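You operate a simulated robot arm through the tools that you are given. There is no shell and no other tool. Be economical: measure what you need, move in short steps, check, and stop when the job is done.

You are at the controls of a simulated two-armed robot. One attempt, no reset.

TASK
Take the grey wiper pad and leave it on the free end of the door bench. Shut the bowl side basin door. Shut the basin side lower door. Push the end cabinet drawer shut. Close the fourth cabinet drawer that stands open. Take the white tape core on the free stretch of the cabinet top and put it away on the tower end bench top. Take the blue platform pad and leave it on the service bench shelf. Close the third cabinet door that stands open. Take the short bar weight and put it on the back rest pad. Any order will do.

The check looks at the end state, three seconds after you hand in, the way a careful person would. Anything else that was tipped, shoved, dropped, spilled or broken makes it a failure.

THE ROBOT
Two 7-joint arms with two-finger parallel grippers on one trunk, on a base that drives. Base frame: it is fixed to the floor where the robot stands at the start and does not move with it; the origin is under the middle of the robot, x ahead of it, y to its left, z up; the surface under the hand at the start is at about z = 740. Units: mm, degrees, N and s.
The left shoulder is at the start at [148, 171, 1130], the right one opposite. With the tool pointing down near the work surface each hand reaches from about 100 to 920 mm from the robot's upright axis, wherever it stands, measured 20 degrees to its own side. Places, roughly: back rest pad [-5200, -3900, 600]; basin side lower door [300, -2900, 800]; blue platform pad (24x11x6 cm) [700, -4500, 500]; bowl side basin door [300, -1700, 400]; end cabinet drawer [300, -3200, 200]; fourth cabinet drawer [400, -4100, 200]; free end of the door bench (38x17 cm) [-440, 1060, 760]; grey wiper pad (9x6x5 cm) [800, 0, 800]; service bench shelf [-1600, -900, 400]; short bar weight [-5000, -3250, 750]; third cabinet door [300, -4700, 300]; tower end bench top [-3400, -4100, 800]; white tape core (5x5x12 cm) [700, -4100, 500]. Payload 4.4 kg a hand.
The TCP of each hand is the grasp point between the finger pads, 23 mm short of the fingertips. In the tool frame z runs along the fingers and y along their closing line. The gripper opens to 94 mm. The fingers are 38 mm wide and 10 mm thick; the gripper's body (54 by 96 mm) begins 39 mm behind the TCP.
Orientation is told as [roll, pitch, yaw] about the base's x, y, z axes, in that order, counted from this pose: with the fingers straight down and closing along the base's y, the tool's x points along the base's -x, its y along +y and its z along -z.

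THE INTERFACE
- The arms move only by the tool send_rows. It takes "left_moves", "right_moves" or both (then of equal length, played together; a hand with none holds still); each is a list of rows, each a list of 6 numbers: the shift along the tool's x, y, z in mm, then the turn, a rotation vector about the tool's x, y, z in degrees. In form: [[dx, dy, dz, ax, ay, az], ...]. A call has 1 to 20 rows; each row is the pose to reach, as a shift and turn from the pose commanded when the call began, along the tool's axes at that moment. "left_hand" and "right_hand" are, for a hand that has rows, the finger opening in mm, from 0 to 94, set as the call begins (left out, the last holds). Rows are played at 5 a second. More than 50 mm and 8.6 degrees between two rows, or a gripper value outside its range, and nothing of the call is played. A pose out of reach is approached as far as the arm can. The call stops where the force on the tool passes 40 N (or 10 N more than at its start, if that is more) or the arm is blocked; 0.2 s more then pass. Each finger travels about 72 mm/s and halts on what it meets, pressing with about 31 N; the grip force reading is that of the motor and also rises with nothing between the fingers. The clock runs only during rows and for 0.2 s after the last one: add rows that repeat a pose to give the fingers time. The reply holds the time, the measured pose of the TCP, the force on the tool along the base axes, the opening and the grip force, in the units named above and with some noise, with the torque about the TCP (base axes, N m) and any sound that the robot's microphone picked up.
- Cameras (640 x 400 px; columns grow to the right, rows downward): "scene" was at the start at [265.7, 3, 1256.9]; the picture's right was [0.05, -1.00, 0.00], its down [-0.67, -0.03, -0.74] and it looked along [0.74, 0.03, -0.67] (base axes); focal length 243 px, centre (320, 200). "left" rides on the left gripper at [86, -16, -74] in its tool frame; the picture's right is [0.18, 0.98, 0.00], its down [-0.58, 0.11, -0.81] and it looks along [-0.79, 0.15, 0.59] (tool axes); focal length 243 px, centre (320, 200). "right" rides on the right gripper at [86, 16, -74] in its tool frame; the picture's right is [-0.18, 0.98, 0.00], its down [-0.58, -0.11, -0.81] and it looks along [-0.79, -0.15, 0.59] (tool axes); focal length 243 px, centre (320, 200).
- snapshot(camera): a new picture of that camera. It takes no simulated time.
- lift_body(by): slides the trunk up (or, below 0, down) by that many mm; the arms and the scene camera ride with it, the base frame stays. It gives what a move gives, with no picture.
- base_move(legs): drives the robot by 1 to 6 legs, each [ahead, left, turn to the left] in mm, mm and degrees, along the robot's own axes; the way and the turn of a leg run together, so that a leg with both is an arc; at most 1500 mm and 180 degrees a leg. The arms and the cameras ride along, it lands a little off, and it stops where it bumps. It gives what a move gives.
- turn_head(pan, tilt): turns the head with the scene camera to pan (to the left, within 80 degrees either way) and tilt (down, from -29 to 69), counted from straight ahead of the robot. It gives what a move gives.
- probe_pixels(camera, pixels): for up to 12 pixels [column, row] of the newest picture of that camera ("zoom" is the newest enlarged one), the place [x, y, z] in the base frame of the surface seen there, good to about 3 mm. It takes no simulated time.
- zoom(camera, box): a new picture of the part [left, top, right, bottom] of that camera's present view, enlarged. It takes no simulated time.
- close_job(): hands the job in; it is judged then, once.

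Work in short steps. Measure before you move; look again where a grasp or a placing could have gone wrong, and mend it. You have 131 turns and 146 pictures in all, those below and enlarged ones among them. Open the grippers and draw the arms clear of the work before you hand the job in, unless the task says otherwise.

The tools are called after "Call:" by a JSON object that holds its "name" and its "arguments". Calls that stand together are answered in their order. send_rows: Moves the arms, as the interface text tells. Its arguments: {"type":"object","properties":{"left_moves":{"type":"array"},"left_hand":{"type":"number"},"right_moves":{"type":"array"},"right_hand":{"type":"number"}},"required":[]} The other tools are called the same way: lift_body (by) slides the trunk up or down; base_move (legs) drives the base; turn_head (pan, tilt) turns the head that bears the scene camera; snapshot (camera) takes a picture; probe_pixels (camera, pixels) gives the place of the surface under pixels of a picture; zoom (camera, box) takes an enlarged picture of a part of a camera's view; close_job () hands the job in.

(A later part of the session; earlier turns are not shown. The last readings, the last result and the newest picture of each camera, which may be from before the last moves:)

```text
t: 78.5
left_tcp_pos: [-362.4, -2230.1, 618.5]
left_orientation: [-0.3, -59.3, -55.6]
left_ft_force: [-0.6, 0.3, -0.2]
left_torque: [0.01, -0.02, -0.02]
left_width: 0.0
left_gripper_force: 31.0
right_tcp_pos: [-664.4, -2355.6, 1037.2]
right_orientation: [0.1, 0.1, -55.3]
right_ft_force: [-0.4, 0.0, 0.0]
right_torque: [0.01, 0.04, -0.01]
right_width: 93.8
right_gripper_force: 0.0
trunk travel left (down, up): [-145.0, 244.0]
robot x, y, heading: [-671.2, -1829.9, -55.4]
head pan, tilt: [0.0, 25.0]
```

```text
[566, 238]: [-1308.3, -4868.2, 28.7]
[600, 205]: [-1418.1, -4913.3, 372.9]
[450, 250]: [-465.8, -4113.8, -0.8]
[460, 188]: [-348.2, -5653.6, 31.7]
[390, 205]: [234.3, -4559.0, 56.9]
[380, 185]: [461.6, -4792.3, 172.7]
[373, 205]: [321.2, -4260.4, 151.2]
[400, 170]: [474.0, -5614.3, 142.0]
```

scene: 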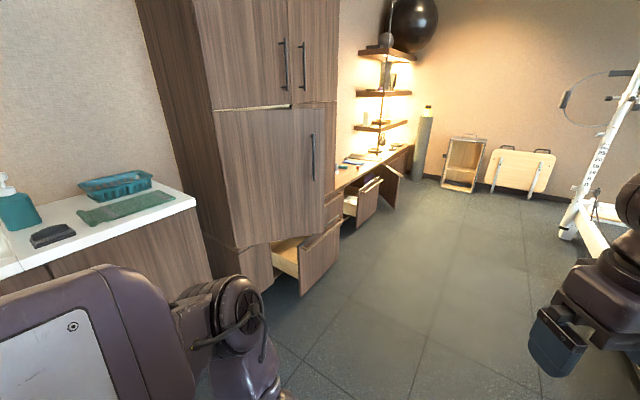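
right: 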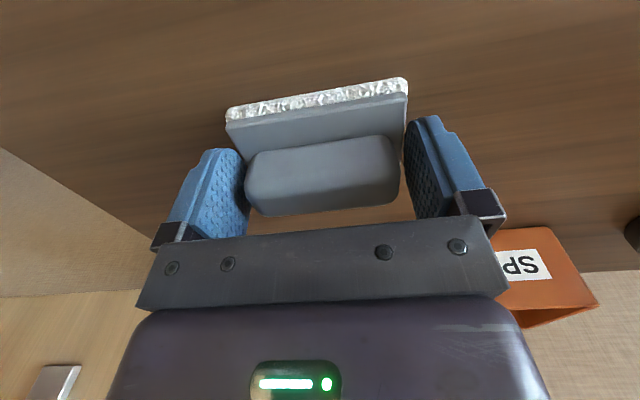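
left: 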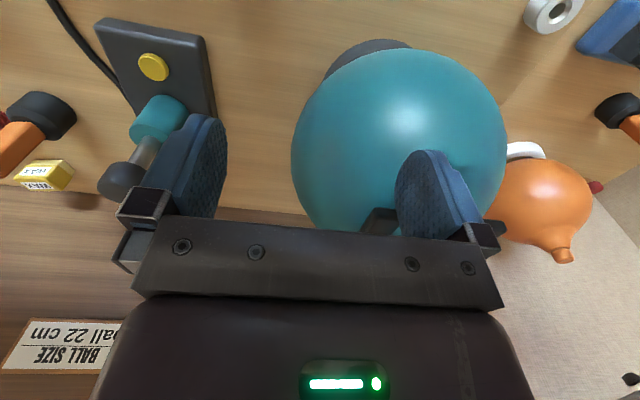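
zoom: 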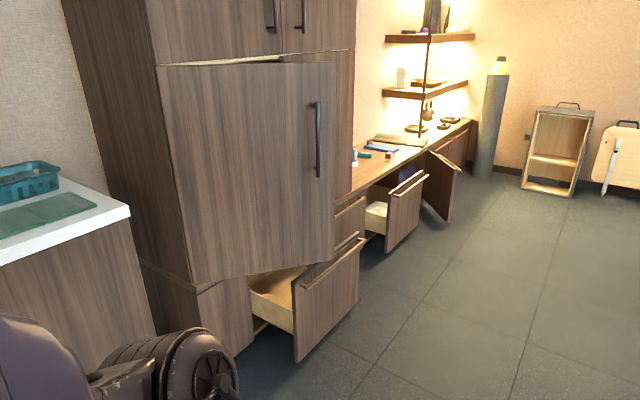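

The aisle is wide (x -1300..230). I drive to about (-480, -2900) and face the tower.

Call:
{"name": "base_move", "arguments": {"legs": [[989, -452, 0], [0, 0, 55.4]]}}

Call:
{"name": "turn_head", "arguments": {"pan": 0, "tilt": 35}}

Call:
{"name": "snapshot", "arguments": {"camera": "scene"}}

```text
t: 86.5
left_tcp_pos: [7.2, -2873.5, 617.8]
left_orientation: [-0.5, -59.3, -1.0]
left_ft_force: [-0.5, 0.4, 0.3]
left_torque: [0.01, -0.02, -0.03]
left_width: 0.0
left_gripper_force: 30.9
right_tcp_pos: [-64.2, -3190.1, 1037.0]
right_orientation: [0.0, 0.2, -0.7]
right_ft_force: [0.5, 0.9, -0.1]
right_torque: [0.01, 0.02, -0.01]
right_width: 94.0
right_gripper_force: 0.1
trunk travel left (down, up): [-145.0, 244.0]
robot x, y, heading: [-495.8, -2895.2, -0.9]
head pan, tilt: [0.0, 25.0]
```

```text
t: 87.2
left_tcp_pos: [7.3, -2873.0, 617.3]
left_orientation: [-0.3, -59.3, -1.0]
left_ft_force: [-0.4, 0.8, -0.5]
left_torque: [-0.02, 0.03, 0.0]
left_width: 0.1
left_gripper_force: 31.0
right_tcp_pos: [-65.1, -3190.2, 1036.6]
right_orientation: [0.1, 0.1, -0.7]
right_ft_force: [0.3, -0.2, -0.1]
right_torque: [0.01, 0.01, -0.01]
right_width: 93.9
right_gripper_force: 0.0
trunk travel left (down, up): [-145.0, 244.0]
robot x, y, heading: [-499.8, -2893.7, -0.7]
head pan, tilt: [0.0, 35.0]
```

```text
119 pictures are left
```

scene: 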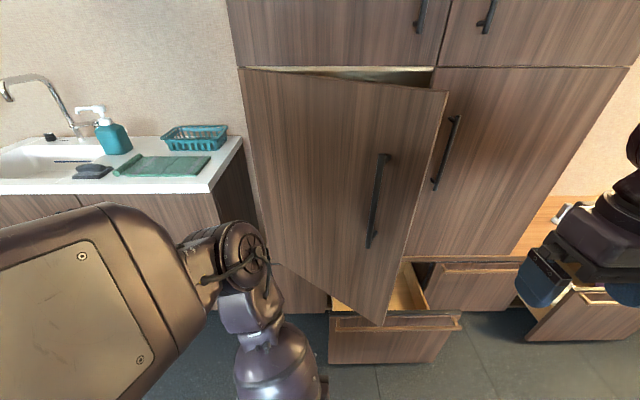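

The door, its handle and the drawer below are clear. I shift 100 mm right and 150 mm ahead so the left fingertips face the door left of the handle.

Call:
{"name": "base_move", "arguments": {"legs": [[150, -95, 0.7]]}}

Call:
{"name": "send_rows", "arguments": {"left_moves": [[-20, 0, 35, 0, 0, 0], [-40, 0, 70, 0, 0, 0], [-60, 0, 105, 0, 0, 0], [-75, 0, 130, 0, 0, 0], [-90, 0, 156, 0, 0, 0], [-105, 0, 182, 0, 0, 0]]}}

Call:
{"name": "snapshot", "arguments": {"camera": "scene"}}

```text
t: 88.7
left_tcp_pos: [156.7, -2964.1, 617.6]
left_orientation: [-0.4, -59.2, -0.5]
left_ft_force: [0.9, -0.3, -0.4]
left_torque: [0.0, -0.02, 0.03]
left_width: 0.1
left_gripper_force: 31.1
right_tcp_pos: [88.2, -3282.6, 1034.6]
right_orientation: [0.1, 0.1, -0.3]
right_ft_force: [-0.9, -0.7, -0.9]
right_torque: [-0.03, 0.04, 0.0]
right_width: 94.1
right_gripper_force: 0.0
trunk travel left (down, up): [-145.0, 244.0]
robot x, y, heading: [-347.5, -2994.1, -0.2]
head pan, tilt: [0.0, 35.0]
```

```text
t: 90.1
left_tcp_pos: [366.4, -2966.7, 615.1]
left_orientation: [-0.5, -59.3, -0.5]
left_ft_force: [0.8, 0.0, -0.5]
left_torque: [-0.02, -0.01, -0.02]
left_width: 0.3
left_gripper_force: 30.5
right_tcp_pos: [86.4, -3282.6, 1037.0]
right_orientation: [0.0, 0.1, -0.2]
right_ft_force: [0.0, 0.0, 0.5]
right_torque: [0.0, -0.03, -0.01]
right_width: 93.9
right_gripper_force: 0.1
trunk travel left (down, up): [-145.0, 244.0]
robot x, y, heading: [-348.1, -2988.5, -0.3]
head pan, tilt: [0.0, 35.0]
```

```text
118 pictures are left
```

scene: 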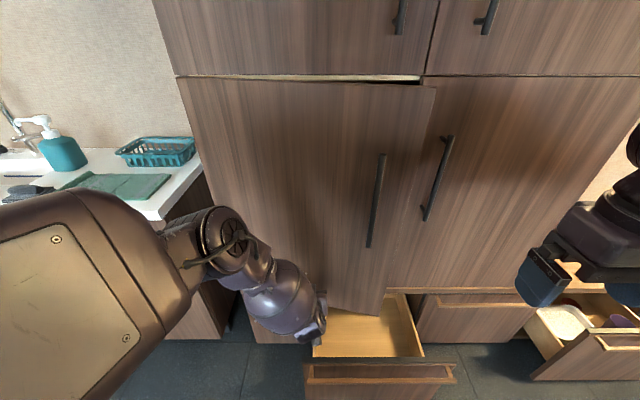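

Nearly closed. I continue in small steps until the force rises.

Call:
{"name": "send_rows", "arguments": {"left_moves": [[-15, 0, 26, 0, 0, 0], [-28, 0, 48, 0, 0, 0], [-38, 0, 65, 0, 0, 0], [-44, 0, 76, 0, 0, 0], [-50, 0, 87, 0, 0, 0]]}}

Call:
{"name": "snapshot", "arguments": {"camera": "scene"}}

```text
t: 91.2
left_tcp_pos: [446.3, -2970.5, 610.8]
left_orientation: [-0.7, -58.6, -0.5]
left_ft_force: [-3.0, -2.3, -0.8]
left_torque: [0.01, -0.09, 0.08]
left_width: 0.0
left_gripper_force: 31.1
right_tcp_pos: [85.3, -3281.5, 1037.1]
right_orientation: [0.0, 0.0, -0.1]
right_ft_force: [-0.5, 0.6, 0.5]
right_torque: [-0.03, 0.02, -0.03]
right_width: 93.9
right_gripper_force: 0.1
trunk travel left (down, up): [-145.0, 244.0]
robot x, y, heading: [-349.0, -2991.4, -0.0]
head pan, tilt: [0.0, 35.0]
stopped in row 5 (left hand): the force on the tool passed its limit at 72 N (the readings are from after the stop); the commanded pose is now the measured one
```

```text
117 pictures are left
```

scene: 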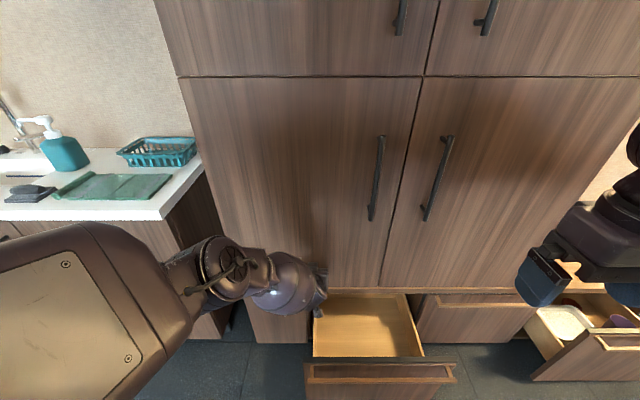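

The lower door is closed and flush. I withdraw the hand and measure the drawer front at (380,385).

Call:
{"name": "send_rows", "arguments": {"left_moves": [[20, 0, -35, 0, 0, 0], [40, 0, -70, 0, 0, 0], [60, 0, -105, 0, 0, 0], [80, 0, -140, 0, 0, 0], [100, 0, -175, 0, 0, 0], [120, 0, -210, 0, 0, 0], [140, 0, -245, 0, 0, 0], [160, 0, -280, 0, 0, 0], [175, 0, -305, 0, 0, 0]]}}

Call:
{"name": "probe_pixels", "arguments": {"camera": "scene", "pixels": [[308, 385], [452, 372], [310, 362], [420, 360], [380, 385], [380, 370], [340, 300], [440, 340], [545, 375], [600, 360]]}}

```text
t: 93.2
left_tcp_pos: [96.3, -2963.9, 617.9]
left_orientation: [-0.6, -58.6, -0.4]
left_ft_force: [0.1, -0.6, 1.1]
left_torque: [0.0, -0.02, 0.01]
left_width: 0.1
left_gripper_force: 30.9
right_tcp_pos: [85.1, -3280.8, 1036.1]
right_orientation: [0.0, 0.1, -0.1]
right_ft_force: [-0.2, 0.1, 0.3]
right_torque: [0.02, 0.01, 0.01]
right_width: 94.0
right_gripper_force: 0.1
trunk travel left (down, up): [-145.0, 244.0]
robot x, y, heading: [-350.3, -2992.0, 0.1]
head pan, tilt: [0.0, 35.0]
```

```text
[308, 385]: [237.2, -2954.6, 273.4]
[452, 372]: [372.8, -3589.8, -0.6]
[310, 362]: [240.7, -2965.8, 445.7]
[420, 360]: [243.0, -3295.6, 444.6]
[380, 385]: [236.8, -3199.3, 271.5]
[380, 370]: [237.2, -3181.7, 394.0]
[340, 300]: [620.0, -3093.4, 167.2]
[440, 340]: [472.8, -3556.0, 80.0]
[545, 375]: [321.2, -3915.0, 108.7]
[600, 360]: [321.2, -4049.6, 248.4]
```

The drawer front is at x=237, y -2940..-3350, with its top at z 446. I lower the trunk, shift right and bring the left fingers to z≈300 in front of the drawer centre.

Call:
{"name": "lift_body", "arguments": {"by": -140}}

Call:
{"name": "base_move", "arguments": {"legs": [[0, -180, 0]]}}

Call:
{"name": "send_rows", "arguments": {"left_moves": [[34, 0, 20, 0, 0, 0], [68, 0, 41, 0, 0, 0], [102, 0, 61, 0, 0, 0], [128, 0, 78, 0, 0, 0], [150, 0, 90, 0, 0, 0]]}}

Call:
{"name": "snapshot", "arguments": {"camera": "scene"}}

```text
t: 94.4
left_tcp_pos: [90.3, -2971.4, 555.2]
left_orientation: [-3.5, -56.8, -0.1]
left_ft_force: [-0.3, 0.8, -0.2]
left_torque: [0.0, 0.02, -0.05]
left_width: 0.0
left_gripper_force: 30.6
right_tcp_pos: [107.8, -3280.9, 833.1]
right_orientation: [0.1, 20.6, -0.1]
right_ft_force: [0.0, 1.0, 0.0]
right_torque: [-0.05, -0.02, 0.02]
right_width: 93.9
right_gripper_force: 0.2
trunk travel left (down, up): [-43.0, 345.0]
robot x, y, heading: [-350.6, -2990.2, -0.1]
head pan, tilt: [0.0, 35.0]
stopped: the force on the tool passed its limit at 71 N (the readings are from after the stop); the commanded pose is now the measured one
```

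```text
t: 96.6
left_tcp_pos: [89.9, -3150.0, 554.9]
left_orientation: [-3.0, -57.0, -0.6]
left_ft_force: [-0.5, 0.9, -0.8]
left_torque: [0.0, 0.0, -0.02]
left_width: 0.3
left_gripper_force: 31.0
right_tcp_pos: [108.6, -3460.0, 832.4]
right_orientation: [0.2, 20.4, -0.1]
right_ft_force: [-1.3, 0.1, 0.5]
right_torque: [-0.02, -0.01, -0.02]
right_width: 94.2
right_gripper_force: 0.0
trunk travel left (down, up): [-43.0, 345.0]
robot x, y, heading: [-352.1, -3166.8, -0.2]
head pan, tilt: [0.0, 35.0]
```

```text
t: 97.2
left_tcp_pos: [90.3, -3158.1, 550.0]
left_orientation: [-5.5, -55.3, -2.2]
left_ft_force: [37.5, 16.8, 14.8]
left_torque: [0.2, 1.28, -1.87]
left_width: 0.0
left_gripper_force: 30.9
right_tcp_pos: [107.2, -3458.0, 845.0]
right_orientation: [0.0, 19.3, -0.1]
right_ft_force: [0.3, 0.7, 0.2]
right_torque: [-0.02, 0.02, -0.03]
right_width: 94.1
right_gripper_force: 0.0
trunk travel left (down, up): [-43.0, 345.0]
robot x, y, heading: [-352.0, -3172.9, 0.3]
head pan, tilt: [0.0, 35.0]
stopped in row 2 (left hand): the force on the tool passed its limit at 110 N (the readings are from after the stop); the commanded pose is now the measured one
```

```text
116 pictures are left
```

scene: 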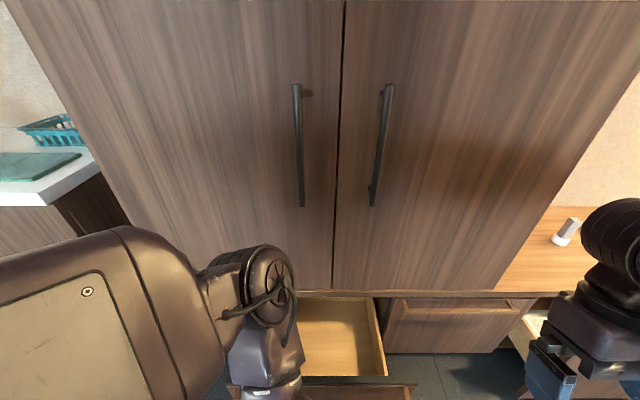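

The left hand met something near z 550, possibly the robot's own front. I look with the left camera and tilt the head down.

Call:
{"name": "snapshot", "arguments": {"camera": "left"}}

Call:
{"name": "turn_head", "arguments": {"pan": 10, "tilt": 66}}

Call:
{"name": "snapshot", "arguments": {"camera": "scene"}}

```text
115 pictures are left
```

left: 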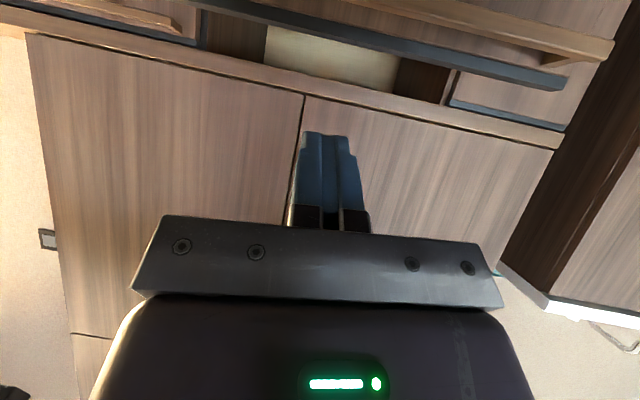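

```text
t: 98.2
left_tcp_pos: [89.3, -3160.1, 549.3]
left_orientation: [-5.8, -55.4, -2.1]
left_ft_force: [-0.7, -0.4, -0.1]
left_torque: [0.0, 0.01, 0.0]
left_width: 0.2
left_gripper_force: 31.0
right_tcp_pos: [107.8, -3458.6, 843.3]
right_orientation: [-0.1, 19.2, -0.1]
right_ft_force: [0.8, 0.4, 0.2]
right_torque: [0.02, -0.01, 0.05]
right_width: 94.0
right_gripper_force: 0.1
trunk travel left (down, up): [-43.0, 345.0]
robot x, y, heading: [-352.3, -3167.7, -0.2]
head pan, tilt: [10.0, 66.0]
```

```text
114 pictures are left
```

scene: 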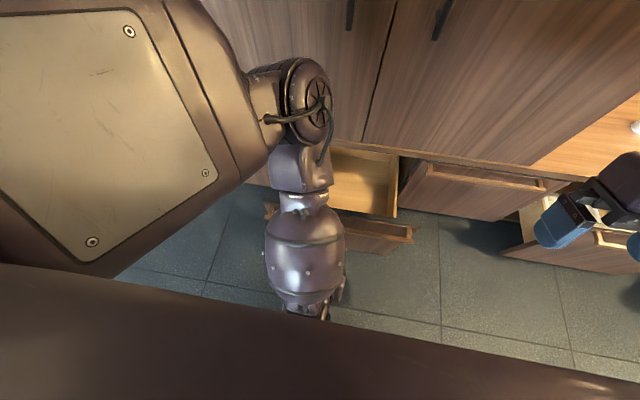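

The wrist is curled back against the robot's own front. I back the base off 250 mm, extend the arm forward, then lower it.

Call:
{"name": "base_move", "arguments": {"legs": [[-250, 0, 0]]}}

Call:
{"name": "send_rows", "arguments": {"left_moves": [[-22, 0, 33, 0.8, 0, 0.3], [-45, 0, 66, 1.7, -1, 0.6], [-67, 0, 99, 2.5, -2, 1], [-90, 0, 132, 3.5, -2.5, 1], [-110, 0, 165, 4.5, -3, 1.3]]}}

Call:
{"name": "lift_body", "arguments": {"by": -42}}

```text
t: 100.0
left_tcp_pos: [-157.3, -3156.0, 547.5]
left_orientation: [-5.8, -55.5, -1.8]
left_ft_force: [-0.7, -0.6, 0.2]
left_torque: [-0.02, -0.01, -0.01]
left_width: 0.2
left_gripper_force: 31.1
right_tcp_pos: [-139.6, -3457.3, 844.3]
right_orientation: [0.1, 19.3, 0.2]
right_ft_force: [0.0, 0.3, 0.4]
right_torque: [0.0, 0.0, 0.02]
right_width: 94.1
right_gripper_force: 0.0
trunk travel left (down, up): [-43.0, 345.0]
robot x, y, heading: [-600.0, -3169.6, 0.1]
head pan, tilt: [10.0, 66.0]
```

```text
t: 101.2
left_tcp_pos: [29.4, -3208.9, 541.6]
left_orientation: [-7.6, -57.1, -3.4]
left_ft_force: [-0.7, -0.5, -0.2]
left_torque: [-0.01, -0.02, -0.01]
left_width: 0.0
left_gripper_force: 31.0
left hand out of reach, approached as far as the arm can: row 3, 4, 5
right_tcp_pos: [-137.0, -3456.5, 832.5]
right_orientation: [0.1, 20.6, 0.3]
right_ft_force: [0.4, 0.1, 0.2]
right_torque: [-0.01, -0.03, 0.01]
right_width: 94.2
right_gripper_force: 0.0
trunk travel left (down, up): [-43.0, 345.0]
robot x, y, heading: [-602.3, -3172.6, 0.2]
head pan, tilt: [10.0, 66.0]
```

```text
t: 102.0
left_tcp_pos: [-11.6, -3208.4, 455.9]
left_orientation: [-8.4, -50.2, -2.7]
left_ft_force: [0.7, 0.4, -0.3]
left_torque: [-0.01, 0.03, 0.01]
left_width: 0.0
left_gripper_force: 31.2
right_tcp_pos: [-141.0, -3458.7, 765.5]
right_orientation: [0.2, 27.2, 0.4]
right_ft_force: [0.2, -0.5, 0.6]
right_torque: [-0.02, -0.01, 0.01]
right_width: 94.1
right_gripper_force: 0.0
trunk travel left (down, up): [-1.0, 387.0]
robot x, y, heading: [-597.0, -3169.2, 0.3]
head pan, tilt: [10.0, 66.0]
```

Both hands pitched about +27° as the trunk went down, as if the trunk leans. I look at the scene to verify.

Call:
{"name": "turn_head", "arguments": {"pan": 0, "tilt": 20}}

Call:
{"name": "snapshot", "arguments": {"camera": "scene"}}

```text
t: 103.2
left_tcp_pos: [-11.8, -3209.4, 453.7]
left_orientation: [-8.4, -50.1, -2.9]
left_ft_force: [0.2, -0.1, 0.3]
left_torque: [-0.02, 0.01, 0.0]
left_width: 0.0
left_gripper_force: 30.5
right_tcp_pos: [-140.3, -3457.5, 765.1]
right_orientation: [0.2, 27.3, 0.4]
right_ft_force: [-0.2, -0.1, 0.2]
right_torque: [0.0, -0.04, -0.05]
right_width: 93.8
right_gripper_force: 0.0
trunk travel left (down, up): [-1.0, 387.0]
robot x, y, heading: [-598.8, -3167.2, 0.3]
head pan, tilt: [0.0, 20.0]
```

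```text
113 pictures are left
```

scene: 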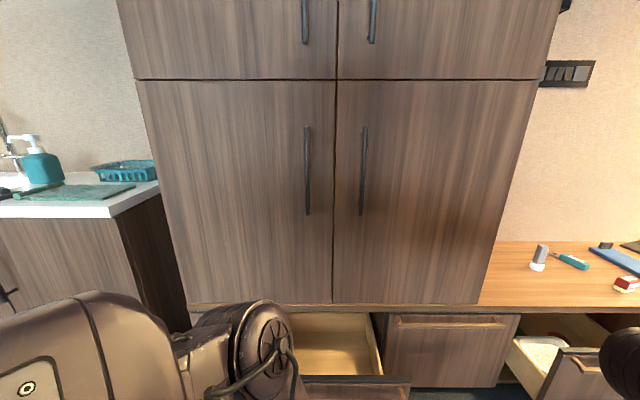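

The trunk leans forward when lowered, which helps with low reaches. I lower the left hand to about z 320, centred on the drawer.

Call:
{"name": "send_rows", "arguments": {"left_moves": [[30, 15, 25, 0, 0, 0], [60, 30, 50, 0, 0, 0], [85, 45, 71, 0, 0, 0], [105, 60, 88, 0, 0, 0]]}}

Call:
{"name": "snapshot", "arguments": {"camera": "left"}}

```text
t: 104.2
left_tcp_pos: [3.3, -3225.2, 339.6]
left_orientation: [-4.5, -48.6, -3.1]
left_ft_force: [0.9, -0.1, 0.5]
left_torque: [0.04, 0.02, 0.0]
left_width: 0.0
left_gripper_force: 30.3
left hand out of reach, approached as far as the arm can: row 1, 2, 3, 4
right_tcp_pos: [-139.3, -3457.8, 763.7]
right_orientation: [0.2, 27.3, 0.3]
right_ft_force: [-0.2, 0.1, 0.3]
right_torque: [0.0, 0.03, 0.0]
right_width: 94.4
right_gripper_force: 0.1
trunk travel left (down, up): [-1.0, 387.0]
robot x, y, heading: [-599.2, -3169.6, 0.1]
head pan, tilt: [0.0, 20.0]
```

```text
112 pictures are left
```

left: 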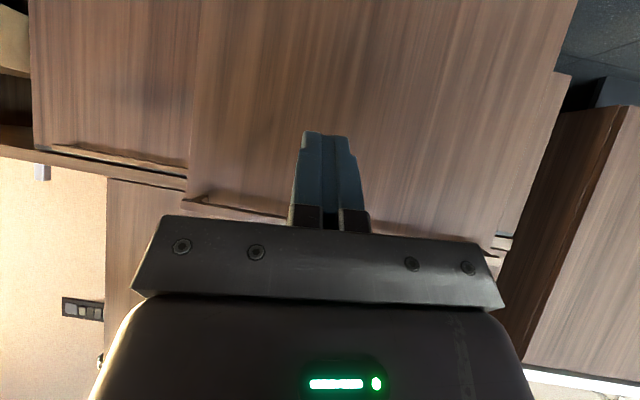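

The fingertips are in front of the drawer panel below its handle. I shift left 70 mm and drive ahead to push it.

Call:
{"name": "base_move", "arguments": {"legs": [[0, 70, 0], [330, 0, 0]]}}

Call:
{"name": "snapshot", "arguments": {"camera": "scene"}}

```text
t: 107.2
left_tcp_pos: [334.4, -3153.4, 341.2]
left_orientation: [-4.7, -48.6, -3.1]
left_ft_force: [-0.2, 0.6, 0.2]
left_torque: [-0.01, 0.0, 0.01]
left_width: 0.0
left_gripper_force: 31.2
right_tcp_pos: [190.8, -3385.7, 765.0]
right_orientation: [0.2, 27.3, 0.2]
right_ft_force: [-0.2, -0.1, 0.3]
right_torque: [-0.02, 0.02, -0.03]
right_width: 94.2
right_gripper_force: 0.0
trunk travel left (down, up): [-1.0, 387.0]
robot x, y, heading: [-267.9, -3098.4, 0.3]
head pan, tilt: [0.0, 20.0]
```

```text
111 pictures are left
```

scene: 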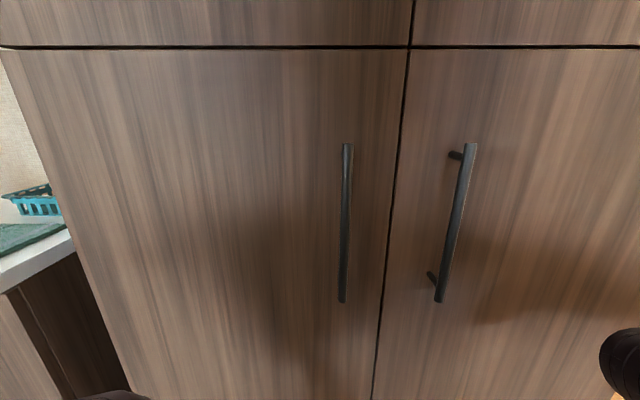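

The head is close to the cabinet, so I push the remaining distance with the arm in small steps.

Call:
{"name": "send_rows", "arguments": {"left_moves": [[-20, 0, 22, 0, 0, 0], [-40, 0, 45, 0, 0, 0], [-56, 0, 64, 0, 0, 0], [-66, 0, 75, 0, 0, 0], [-73, 0, 83, 0, 0, 0], [-80, 0, 91, 0, 0, 0]]}}

Call:
{"name": "turn_head", "arguments": {"pan": 10, "tilt": 60}}

Call:
{"name": "snapshot", "arguments": {"camera": "scene"}}

```text
t: 108.6
left_tcp_pos: [444.6, -3168.2, 335.8]
left_orientation: [-4.6, -47.7, -3.2]
left_ft_force: [-0.8, -0.6, -0.6]
left_torque: [0.02, -0.05, -0.01]
left_width: 0.1
left_gripper_force: 30.8
right_tcp_pos: [191.4, -3386.7, 763.8]
right_orientation: [0.2, 27.4, 0.4]
right_ft_force: [0.4, 0.2, 0.0]
right_torque: [0.03, 0.03, 0.0]
right_width: 94.0
right_gripper_force: 0.1
trunk travel left (down, up): [-1.0, 387.0]
robot x, y, heading: [-271.0, -3096.8, 0.0]
head pan, tilt: [0.0, 20.0]
stopped in row 6 (left hand): the force on the tool passed its limit at 53 N (the readings are from after the stop); the commanded pose is now the measured one
```

```text
t: 109.7
left_tcp_pos: [445.0, -3167.2, 335.0]
left_orientation: [-4.7, -47.8, -3.1]
left_ft_force: [-6.2, 0.1, 0.3]
left_torque: [-0.01, -0.03, 0.05]
left_width: 0.0
left_gripper_force: 31.4
right_tcp_pos: [191.2, -3385.4, 764.8]
right_orientation: [0.2, 27.3, 0.3]
right_ft_force: [-0.6, 0.3, 0.0]
right_torque: [0.03, 0.02, 0.02]
right_width: 93.5
right_gripper_force: 0.2
trunk travel left (down, up): [-1.0, 387.0]
robot x, y, heading: [-268.0, -3095.2, 0.1]
head pan, tilt: [10.0, 60.0]
```

```text
110 pictures are left
```

scene: 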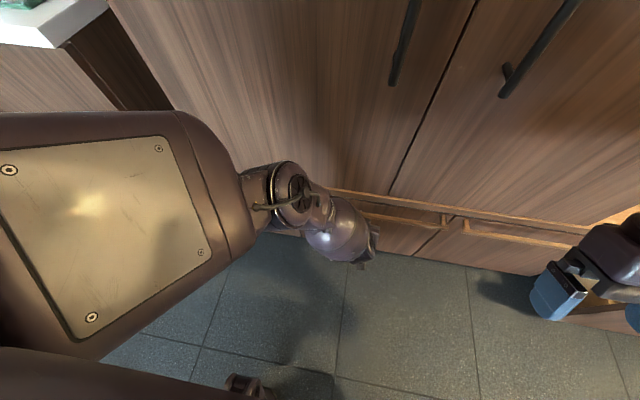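

It looks closed, and I compare the drawer's face with its closed neighbour.

Call:
{"name": "probe_pixels", "arguments": {"camera": "scene", "pixels": [[405, 240], [400, 232], [450, 252], [500, 256], [430, 180], [550, 310]]}}

Call:
{"name": "zoom", "arguments": {"camera": "scene", "box": [330, 160, 610, 300]}}

```text
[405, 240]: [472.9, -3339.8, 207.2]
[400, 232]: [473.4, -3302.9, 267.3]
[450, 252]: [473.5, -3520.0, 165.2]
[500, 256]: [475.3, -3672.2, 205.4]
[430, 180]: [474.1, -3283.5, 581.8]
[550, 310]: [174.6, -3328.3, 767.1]
```

```text
2.29 times, centred on (470, 230) of scene
```

zoom: 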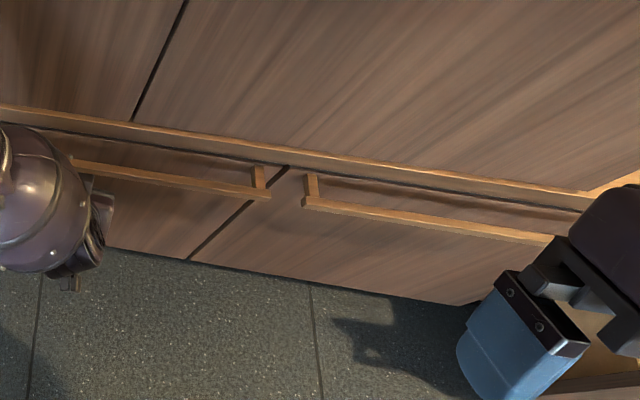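

The end drawer is shut. I back off and slide along −y toward the fourth cabinet drawer.

Call:
{"name": "base_move", "arguments": {"legs": [[-400, 0, 0], [0, -800, 0]]}}

Call:
{"name": "turn_head", "arguments": {"pan": -10, "tilt": 20}}

Call:
{"name": "snapshot", "arguments": {"camera": "scene"}}

```text
t: 119.2
left_tcp_pos: [46.1, -3978.7, 335.6]
left_orientation: [-4.7, -47.9, -3.8]
left_ft_force: [0.4, 0.3, 0.0]
left_torque: [-0.04, 0.02, -0.04]
left_width: 0.1
left_gripper_force: 31.4
right_tcp_pos: [-210.9, -4195.4, 764.2]
right_orientation: [0.2, 27.3, -0.4]
right_ft_force: [0.0, 0.5, -0.8]
right_torque: [-0.03, 0.0, 0.02]
right_width: 93.9
right_gripper_force: 0.1
trunk travel left (down, up): [-1.0, 387.0]
robot x, y, heading: [-665.1, -3898.5, 0.0]
head pan, tilt: [10.0, 60.0]
```

```text
t: 120.3
left_tcp_pos: [45.8, -3978.4, 336.5]
left_orientation: [-4.7, -47.8, -3.8]
left_ft_force: [-0.6, 0.0, -0.5]
left_torque: [0.0, -0.01, 0.04]
left_width: 0.0
left_gripper_force: 31.3
right_tcp_pos: [-211.0, -4195.1, 765.8]
right_orientation: [0.1, 27.3, -0.4]
right_ft_force: [-0.7, 0.9, 0.3]
right_torque: [0.0, -0.02, -0.01]
right_width: 93.9
right_gripper_force: 0.1
trunk travel left (down, up): [-1.0, 387.0]
robot x, y, heading: [-665.1, -3899.0, -0.3]
head pan, tilt: [-10.0, 20.0]
```

```text
108 pictures are left
```

scene: 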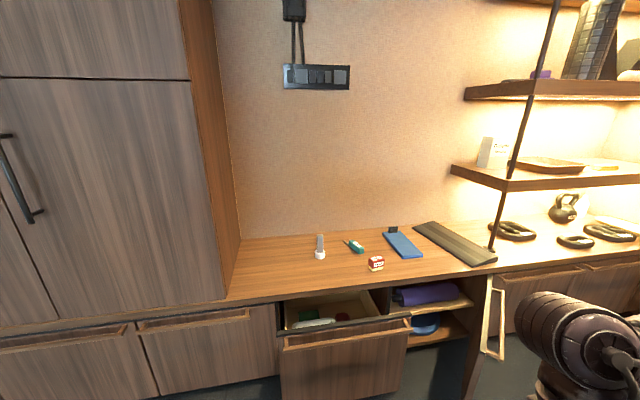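

I see the drawer at (345,360), the open door edge-on at (492,320), and small things on the top. I probe the drawer and zoom in on the items.

Call:
{"name": "probe_pixels", "arguments": {"camera": "scene", "pixels": [[283, 360], [405, 360], [345, 370], [345, 335], [320, 240], [320, 254], [388, 240], [415, 252], [402, 240], [492, 300], [500, 345], [470, 360]]}}

Call:
{"name": "zoom", "arguments": {"camera": "scene", "box": [260, 210, 520, 380]}}

```text
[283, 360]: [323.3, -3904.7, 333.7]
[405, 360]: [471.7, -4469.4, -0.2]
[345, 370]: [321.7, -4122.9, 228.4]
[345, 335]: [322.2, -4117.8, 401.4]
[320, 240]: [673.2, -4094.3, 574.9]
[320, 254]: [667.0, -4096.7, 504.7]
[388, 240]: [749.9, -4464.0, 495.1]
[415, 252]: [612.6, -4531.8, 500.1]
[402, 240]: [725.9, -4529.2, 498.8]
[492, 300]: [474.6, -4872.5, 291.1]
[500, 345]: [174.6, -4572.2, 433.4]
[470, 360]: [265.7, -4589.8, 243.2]
```

```text
2.35 times, centred on (390, 295) of scene
```

zoom: 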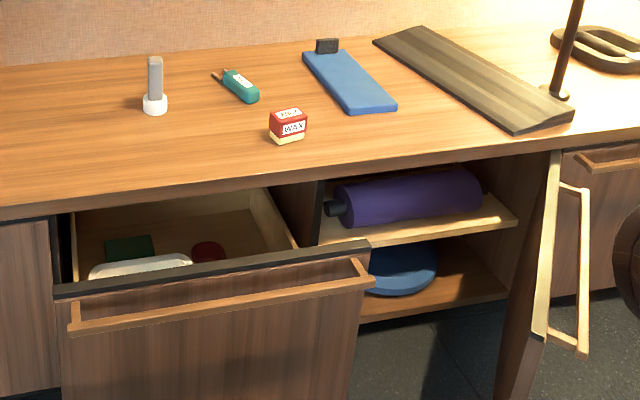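

The drawer front is at x=322, centred on y≈-4110. I line up and push it with the base, then finish with the arm.

Call:
{"name": "base_move", "arguments": {"legs": [[0, -135, 0.3], [330, 0, 0]]}}

Call:
{"name": "send_rows", "arguments": {"left_moves": [[-16, 0, 18, 0, 0, 0], [-32, 0, 36, 0, 0, 0], [-43, 0, 49, 0, 0, 0], [-50, 0, 57, 0, 0, 0], [-57, 0, 65, 0, 0, 0], [-64, 0, 73, 0, 0, 0]]}}

Call:
{"name": "snapshot", "arguments": {"camera": "scene"}}

```text
t: 123.9
left_tcp_pos: [368.7, -4112.3, 336.4]
left_orientation: [-4.7, -47.8, -3.6]
left_ft_force: [0.9, -0.6, -0.1]
left_torque: [0.0, 0.01, 0.01]
left_width: 0.0
left_gripper_force: 30.5
right_tcp_pos: [114.2, -4329.9, 765.9]
right_orientation: [0.3, 27.3, -0.2]
right_ft_force: [0.1, 0.3, 0.0]
right_torque: [-0.02, 0.0, 0.05]
right_width: 94.1
right_gripper_force: 0.1
trunk travel left (down, up): [-1.0, 387.0]
robot x, y, heading: [-342.6, -4039.0, -0.1]
head pan, tilt: [-10.0, 20.0]
```

```text
t: 125.3
left_tcp_pos: [444.3, -4117.7, 340.3]
left_orientation: [-5.1, -47.2, -3.5]
left_ft_force: [-26.9, -2.8, -12.1]
left_torque: [-0.01, -2.31, 0.65]
left_width: 0.0
left_gripper_force: 31.4
left hand out of reach, approached as far as the arm can: row 4, 5, 6
right_tcp_pos: [112.5, -4330.5, 763.0]
right_orientation: [0.2, 27.4, -0.2]
right_ft_force: [0.5, -0.5, -0.8]
right_torque: [-0.02, 0.0, 0.02]
right_width: 93.8
right_gripper_force: 0.1
trunk travel left (down, up): [-1.0, 387.0]
robot x, y, heading: [-343.9, -4035.1, -0.1]
head pan, tilt: [-10.0, 20.0]
```

```text
106 pictures are left
```

scene: 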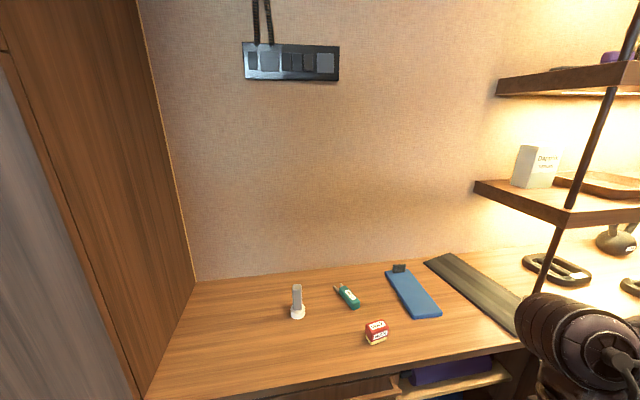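

Contact force suggests the drawer is shut. I pull the hand back and look down to confirm.

Call:
{"name": "send_rows", "arguments": {"left_moves": [[20, 0, -22, 0, 0, 0], [40, 0, -45, 0, 0, 0], [60, 0, -68, 0, 0, 0], [75, 0, -85, 0, 0, 0]]}}

Call:
{"name": "base_move", "arguments": {"legs": [[-350, 0, 0]]}}

Call:
{"name": "turn_head", "arguments": {"pan": -15, "tilt": 30}}

Call:
{"name": "snapshot", "arguments": {"camera": "scene"}}

```text
t: 126.3
left_tcp_pos: [370.2, -4124.7, 299.6]
left_orientation: [-4.2, -48.3, -3.5]
left_ft_force: [-0.5, -0.5, -0.1]
left_torque: [-0.01, -0.02, -0.02]
left_width: 0.0
left_gripper_force: 30.9
left hand out of reach, approached as far as the arm can: row 1, 2, 3, 4
right_tcp_pos: [114.1, -4330.7, 764.7]
right_orientation: [0.1, 27.3, -0.1]
right_ft_force: [0.2, 0.1, 0.9]
right_torque: [0.0, -0.01, -0.03]
right_width: 93.7
right_gripper_force: 0.1
trunk travel left (down, up): [-1.0, 387.0]
robot x, y, heading: [-344.2, -4039.1, 0.1]
head pan, tilt: [-10.0, 20.0]
```

```text
t: 128.6
left_tcp_pos: [18.6, -4119.0, 295.8]
left_orientation: [-4.1, -48.0, -3.4]
left_ft_force: [-0.9, -0.1, 0.1]
left_torque: [0.0, 0.01, -0.03]
left_width: 0.0
left_gripper_force: 31.1
right_tcp_pos: [-234.0, -4326.2, 764.6]
right_orientation: [0.2, 27.3, 0.3]
right_ft_force: [-1.0, 0.0, 0.6]
right_torque: [0.0, -0.01, -0.01]
right_width: 94.1
right_gripper_force: 0.1
trunk travel left (down, up): [-1.0, 387.0]
robot x, y, heading: [-692.9, -4035.3, 0.3]
head pan, tilt: [-10.0, 20.0]
```

```text
t: 129.3
left_tcp_pos: [20.0, -4118.1, 296.1]
left_orientation: [-3.9, -48.1, -3.5]
left_ft_force: [0.5, -0.4, -0.2]
left_torque: [0.01, -0.01, -0.01]
left_width: 0.0
left_gripper_force: 30.8
right_tcp_pos: [-234.7, -4328.1, 765.2]
right_orientation: [0.2, 27.3, 0.2]
right_ft_force: [0.2, 0.0, -0.5]
right_torque: [0.0, -0.01, 0.0]
right_width: 93.9
right_gripper_force: 0.0
trunk travel left (down, up): [-1.0, 387.0]
robot x, y, heading: [-694.2, -4041.1, -0.0]
head pan, tilt: [-15.0, 30.0]
```

```text
105 pictures are left
```

scene: 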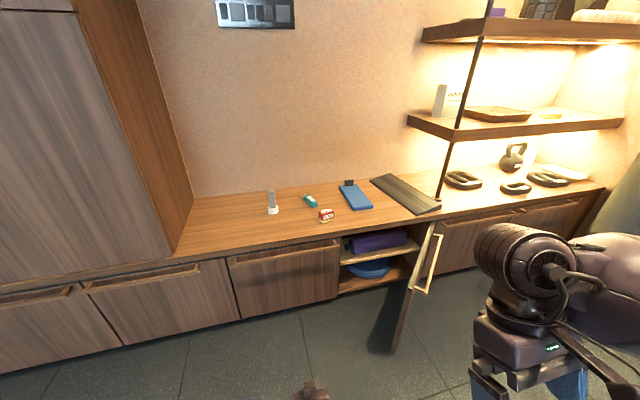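

The fourth drawer is flush. Now the third cabinet door: I probe its panel, handle and hinge.

Call:
{"name": "zoom", "arguments": {"camera": "scene", "box": [320, 200, 480, 360]}}

Call:
{"name": "probe_pixels", "arguments": {"camera": "scene", "pixels": [[400, 330], [405, 300], [415, 275], [428, 240], [435, 265], [425, 288], [430, 225], [440, 235], [390, 350], [450, 260]]}}

```text
2.50 times, centred on (400, 280) of scene
```

zoom: 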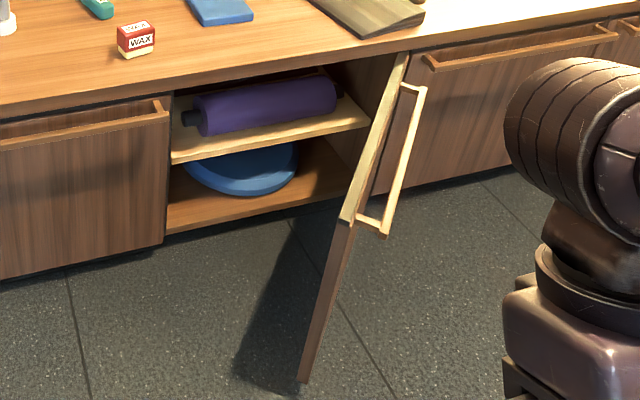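

```text
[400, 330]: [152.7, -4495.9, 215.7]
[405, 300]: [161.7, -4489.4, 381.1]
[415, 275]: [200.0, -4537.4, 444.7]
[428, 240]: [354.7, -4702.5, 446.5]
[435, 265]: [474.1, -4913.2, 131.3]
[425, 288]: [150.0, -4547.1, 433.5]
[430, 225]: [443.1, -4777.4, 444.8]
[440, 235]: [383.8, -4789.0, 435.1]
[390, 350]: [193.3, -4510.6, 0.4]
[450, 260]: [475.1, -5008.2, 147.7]
```

The door is hinged at (473,-4780) and open about 45°, free end at (152,-4495), handle along the top at z 433. I bring the left fingertips to its outer face at z≈296 and push it in diagonally.

Call:
{"name": "base_move", "arguments": {"legs": [[0, -571, 0], [230, 0, 0], [120, 90, 0]]}}

Call:
{"name": "turn_head", "arguments": {"pan": 10, "tilt": 50}}

Call:
{"name": "snapshot", "arguments": {"camera": "scene"}}

```text
t: 137.2
left_tcp_pos: [375.1, -4598.4, 296.0]
left_orientation: [-4.0, -48.1, -3.5]
left_ft_force: [0.0, -0.7, -0.1]
left_torque: [0.01, 0.02, 0.0]
left_width: 0.1
left_gripper_force: 31.0
right_tcp_pos: [121.4, -4807.6, 764.6]
right_orientation: [0.2, 27.4, 0.0]
right_ft_force: [0.1, -1.2, -0.1]
right_torque: [-0.03, -0.02, 0.0]
right_width: 93.8
right_gripper_force: 0.0
trunk travel left (down, up): [-1.0, 387.0]
robot x, y, heading: [-337.4, -4519.2, -0.0]
head pan, tilt: [-15.0, 30.0]
```

```text
t: 138.1
left_tcp_pos: [374.8, -4597.5, 296.6]
left_orientation: [-4.0, -47.9, -3.7]
left_ft_force: [0.8, -0.1, -0.9]
left_torque: [0.01, 0.02, -0.01]
left_width: 0.0
left_gripper_force: 31.0
right_tcp_pos: [121.7, -4807.3, 765.3]
right_orientation: [0.2, 27.4, 0.1]
right_ft_force: [0.8, -0.1, -0.3]
right_torque: [0.02, 0.01, -0.01]
right_width: 94.0
right_gripper_force: 0.0
trunk travel left (down, up): [-1.0, 387.0]
robot x, y, heading: [-334.8, -4520.3, 0.0]
head pan, tilt: [10.0, 50.0]
```

```text
103 pictures are left
```

scene: 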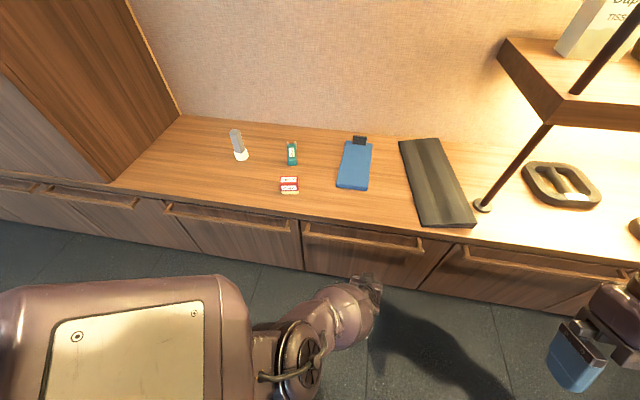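

Almost shut. I push the last 70 mm: 45 mm by base, the rest by arm until contact.

Call:
{"name": "base_move", "arguments": {"legs": [[50, 0, 0]]}}

Call:
{"name": "send_rows", "arguments": {"left_moves": [[-7, 0, 8, 0, 0, 0], [-14, 0, 16, 0, 0, 0], [-21, 0, 24, 0, 0, 0], [-28, 0, 32, 0, 0, 0]]}}

Call:
{"name": "zoom", "arguments": {"camera": "scene", "box": [140, 120, 560, 340]}}

Call:
{"name": "probe_pixels", "arguments": {"camera": "scene", "pixels": [[330, 245], [400, 260], [250, 235], [460, 280], [340, 225]]}}

```text
t: 139.0
left_tcp_pos: [425.6, -4597.8, 296.1]
left_orientation: [-4.0, -48.0, -3.5]
left_ft_force: [0.5, 0.0, -0.3]
left_torque: [-0.02, -0.02, 0.0]
left_width: 0.2
left_gripper_force: 30.6
right_tcp_pos: [170.3, -4806.9, 763.6]
right_orientation: [0.2, 27.3, 0.1]
right_ft_force: [-0.2, 0.7, -0.1]
right_torque: [-0.01, -0.01, 0.01]
right_width: 94.1
right_gripper_force: 0.1
trunk travel left (down, up): [-1.0, 387.0]
robot x, y, heading: [-286.4, -4519.5, 0.2]
head pan, tilt: [10.0, 50.0]
```

```text
t: 140.0
left_tcp_pos: [444.4, -4589.4, 303.3]
left_orientation: [-4.3, -47.2, -3.5]
left_ft_force: [-7.9, 0.5, 5.1]
left_torque: [0.02, -0.16, 0.06]
left_width: 0.0
left_gripper_force: 31.3
left hand out of reach, approached as far as the arm can: row 1, 2, 3, 4
right_tcp_pos: [168.9, -4806.0, 764.7]
right_orientation: [0.3, 27.2, 0.1]
right_ft_force: [0.0, 0.1, -0.4]
right_torque: [0.0, -0.01, 0.0]
right_width: 94.1
right_gripper_force: 0.1
trunk travel left (down, up): [-1.0, 387.0]
robot x, y, heading: [-285.1, -4514.3, -0.3]
head pan, tilt: [10.0, 50.0]
stopped in row 4 (left hand): the force on the tool passed its limit at 44 N (the readings are from after the stop); the commanded pose is now the measured one
```

```text
1.52 times, centred on (350, 230) of scene
```

zoom: 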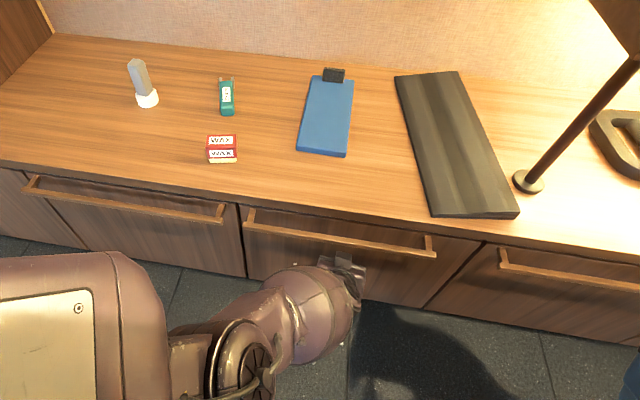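

```text
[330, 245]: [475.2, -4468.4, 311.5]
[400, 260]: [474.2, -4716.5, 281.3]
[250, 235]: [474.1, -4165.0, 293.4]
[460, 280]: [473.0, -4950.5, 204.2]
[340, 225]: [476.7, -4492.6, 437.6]
```

The third door is flush with its neighbours. I back off, raise the trunk to its original height and bring both hands back to a tool-down posture.

Call:
{"name": "base_move", "arguments": {"legs": [[-350, 0, 0]]}}

Call:
{"name": "lift_body", "arguments": {"by": 144}}

```text
t: 142.3
left_tcp_pos: [101.6, -4586.1, 303.5]
left_orientation: [-4.2, -47.3, -3.2]
left_ft_force: [0.0, 0.0, 0.6]
left_torque: [-0.01, 0.0, -0.02]
left_width: 0.0
left_gripper_force: 30.9
right_tcp_pos: [-174.0, -4805.8, 765.4]
right_orientation: [0.2, 27.3, 0.4]
right_ft_force: [-0.8, -0.2, 0.4]
right_torque: [-0.04, 0.01, 0.01]
right_width: 93.9
right_gripper_force: 0.1
trunk travel left (down, up): [-1.0, 387.0]
robot x, y, heading: [-631.7, -4521.2, 0.3]
head pan, tilt: [10.0, 50.0]
```

```text
t: 144.0
left_tcp_pos: [258.6, -4584.3, 743.7]
left_orientation: [1.5, -73.5, -8.3]
left_ft_force: [0.6, 0.0, -0.6]
left_torque: [0.01, -0.04, 0.01]
left_width: 0.2
left_gripper_force: 31.0
right_tcp_pos: [-173.5, -4806.6, 906.1]
right_orientation: [0.1, 27.5, 0.4]
right_ft_force: [0.8, 0.6, -0.3]
right_torque: [-0.01, 0.05, -0.02]
right_width: 94.1
right_gripper_force: 0.0
trunk travel left (down, up): [-145.0, 243.0]
robot x, y, heading: [-631.8, -4521.4, 0.8]
head pan, tilt: [10.0, 50.0]
```

I now straighten the left hand (tilt −73°) and the right hand (pitch +27°) back to pointing down at about z 1000.

Call:
{"name": "send_rows", "arguments": {"left_moves": [[-10, 8, -38, 0, 6, 0], [-20, 16, -77, 0, 12, 0], [-31, 25, -116, 0, 18, 0], [-41, 33, -155, 0, 24, 0], [-51, 42, -193, 0, 31, 0], [-62, 50, -232, 0, 37, 0], [-72, 58, -270, 0, 43, 0], [-83, 67, -309, 0, 49, 0], [-93, 75, -348, 0, 55, 0], [-103, 83, -387, 0, 61, 0], [-114, 92, -425, 0, 67, 0], [-124, 100, -464, 0, 73.5, 0]], "left_hand": 94, "right_moves": [[6, 0, -12, 0, -4, 0], [12, 0, -24, 0, -8, 0], [18, 0, -36, 0, -12, 0], [24, 0, -48, 0, -16, 0], [30, 0, -60, 0, -20, 0], [36, 0, -72, 0, -24, 0], [43, 0, -83, 0, -27.5, 0], [43, 0, -83, 0, -27.5, 0], [43, 0, -83, 0, -27.5, 0], [43, 0, -83, 0, -27.5, 0], [43, 0, -83, 0, -27.5, 0], [43, 0, -83, 0, -27.5, 0]]}}

Call:
{"name": "turn_head", "arguments": {"pan": 0, "tilt": 35}}

Call:
{"name": "snapshot", "arguments": {"camera": "scene"}}

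```text
t: 146.6
left_tcp_pos: [-137.4, -4437.2, 997.4]
left_orientation: [0.3, -0.1, -7.0]
left_ft_force: [-0.1, 0.2, -0.2]
left_torque: [-0.01, 0.02, -0.04]
left_width: 94.3
left_gripper_force: 0.1
left hand out of reach, approached as far as the arm can: row 1
right_tcp_pos: [-174.2, -4805.4, 1000.7]
right_orientation: [0.1, -0.4, 0.4]
right_ft_force: [-0.8, -0.7, 0.2]
right_torque: [0.01, 0.03, 0.02]
right_width: 94.1
right_gripper_force: 0.0
trunk travel left (down, up): [-145.0, 243.0]
robot x, y, heading: [-632.2, -4516.2, 0.4]
head pan, tilt: [10.0, 50.0]
```

```text
t: 147.3
left_tcp_pos: [-136.7, -4437.8, 997.3]
left_orientation: [0.3, -0.1, -6.9]
left_ft_force: [0.3, -0.6, 0.2]
left_torque: [0.04, 0.0, -0.04]
left_width: 93.8
left_gripper_force: 0.0
right_tcp_pos: [-174.2, -4806.4, 1000.5]
right_orientation: [0.2, -0.2, 0.5]
right_ft_force: [-0.1, 0.7, 0.8]
right_torque: [0.01, -0.01, 0.0]
right_width: 94.0
right_gripper_force: 0.0
trunk travel left (down, up): [-145.0, 243.0]
robot x, y, heading: [-633.4, -4516.7, 0.2]
head pan, tilt: [0.0, 35.0]
```

```text
101 pictures are left
```

scene: 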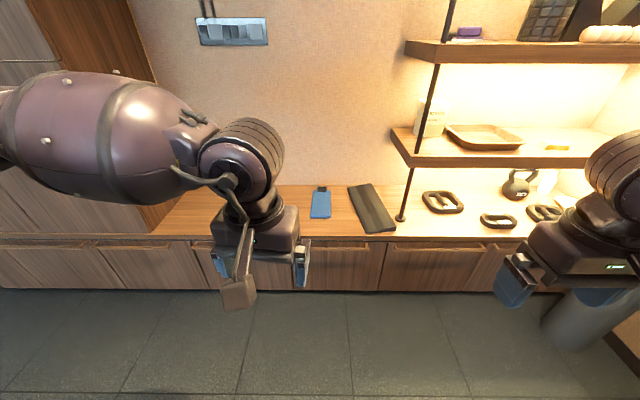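

The posture is normal again. I drive to about (-10, -4300) so both objects are in reach.

Call:
{"name": "base_move", "arguments": {"legs": [[622, 216, 0]]}}

Call:
{"name": "turn_head", "arguments": {"pan": 0, "tilt": 45}}

Call:
{"name": "snapshot", "arguments": {"camera": "scene"}}

Call:
{"name": "snapshot", "arguments": {"camera": "left"}}

Call:
{"name": "snapshot", "arguments": {"camera": "right"}}

```text
t: 151.0
left_tcp_pos: [478.5, -4211.7, 997.5]
left_orientation: [0.3, -0.2, -6.6]
left_ft_force: [0.5, -0.4, 0.1]
left_torque: [-0.03, 0.05, -0.01]
left_width: 94.1
left_gripper_force: 0.0
right_tcp_pos: [441.5, -4580.8, 1000.9]
right_orientation: [0.1, -0.2, 0.5]
right_ft_force: [-0.1, 0.4, -0.3]
right_torque: [-0.01, -0.03, 0.02]
right_width: 94.0
right_gripper_force: 0.0
trunk travel left (down, up): [-145.0, 243.0]
robot x, y, heading: [-18.4, -4294.2, 0.7]
head pan, tilt: [0.0, 35.0]
```

```text
t: 151.7
left_tcp_pos: [478.3, -4210.9, 997.3]
left_orientation: [0.4, -0.1, -6.7]
left_ft_force: [-0.6, 0.6, 0.3]
left_torque: [-0.01, -0.02, 0.01]
left_width: 94.0
left_gripper_force: 0.0
right_tcp_pos: [442.2, -4581.6, 1001.1]
right_orientation: [0.2, -0.2, 0.5]
right_ft_force: [0.0, -0.1, 0.2]
right_torque: [-0.02, -0.01, 0.01]
right_width: 94.0
right_gripper_force: 0.0
trunk travel left (down, up): [-145.0, 243.0]
robot x, y, heading: [-20.1, -4296.9, 0.5]
head pan, tilt: [0.0, 45.0]
```

```text
100 pictures are left
```

scene: 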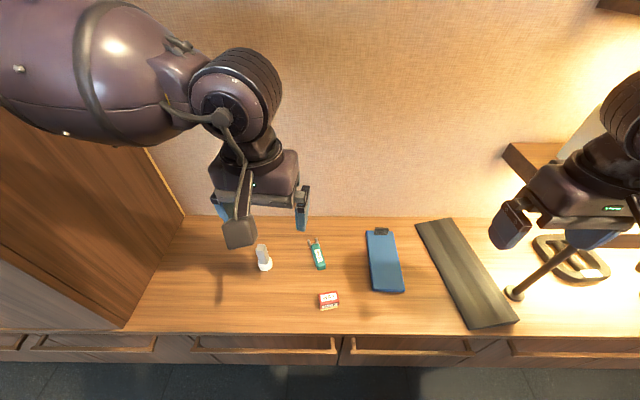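

```text
99 pictures are left
```

left: 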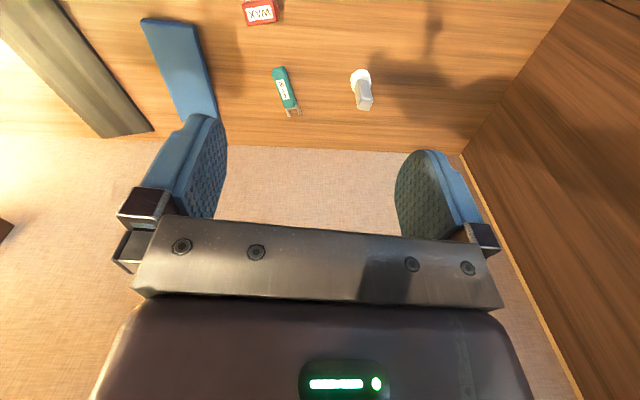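

```text
98 pictures are left
```

right: 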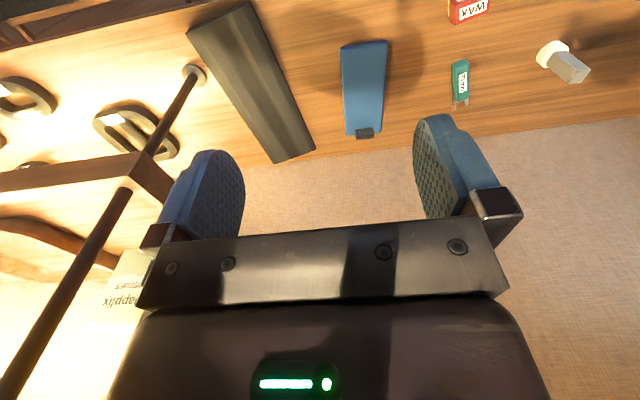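

Both objects are visible. I measure the tape core from the left camera (361,90) and the blue pad from the right camera (365,90).

Call:
{"name": "probe_pixels", "arguments": {"camera": "left", "pixels": [[352, 76], [370, 76], [361, 72], [358, 90], [362, 104], [368, 98], [358, 84]]}}

Call:
{"name": "probe_pixels", "arguments": {"camera": "right", "pixels": [[344, 50], [386, 44], [348, 132], [380, 124], [364, 90], [364, 136], [364, 129], [330, 90], [358, 138], [372, 134]]}}

Call:
{"name": "zoom", "arguments": {"camera": "right", "box": [310, 20, 430, 150]}}

Call:
{"name": "zoom", "arguments": {"camera": "left", "box": [320, 50, 400, 130]}}

```text
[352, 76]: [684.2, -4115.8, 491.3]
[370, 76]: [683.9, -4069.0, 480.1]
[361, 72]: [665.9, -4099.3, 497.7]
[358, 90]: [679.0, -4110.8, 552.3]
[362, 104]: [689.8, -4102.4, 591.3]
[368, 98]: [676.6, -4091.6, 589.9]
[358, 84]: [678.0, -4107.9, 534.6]
```

```text
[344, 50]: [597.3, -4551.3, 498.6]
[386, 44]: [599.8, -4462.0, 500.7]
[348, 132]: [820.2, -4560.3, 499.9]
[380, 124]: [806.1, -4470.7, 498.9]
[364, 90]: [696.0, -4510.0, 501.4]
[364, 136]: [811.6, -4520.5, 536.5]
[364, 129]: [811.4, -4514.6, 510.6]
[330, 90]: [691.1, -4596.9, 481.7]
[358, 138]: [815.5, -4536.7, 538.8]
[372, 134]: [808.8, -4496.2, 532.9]
```

```text
3.08 times, centred on (370, 85) of right
```

zoom: 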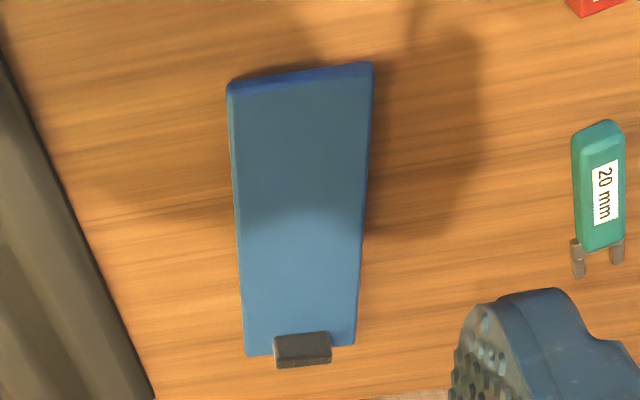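

```text
5.00 times, centred on (360, 90) of left
```

zoom: 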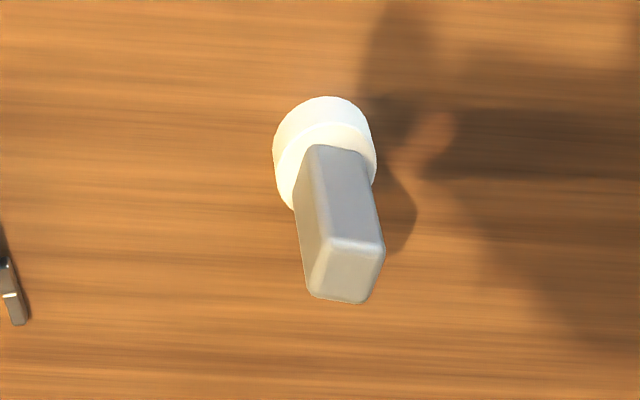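

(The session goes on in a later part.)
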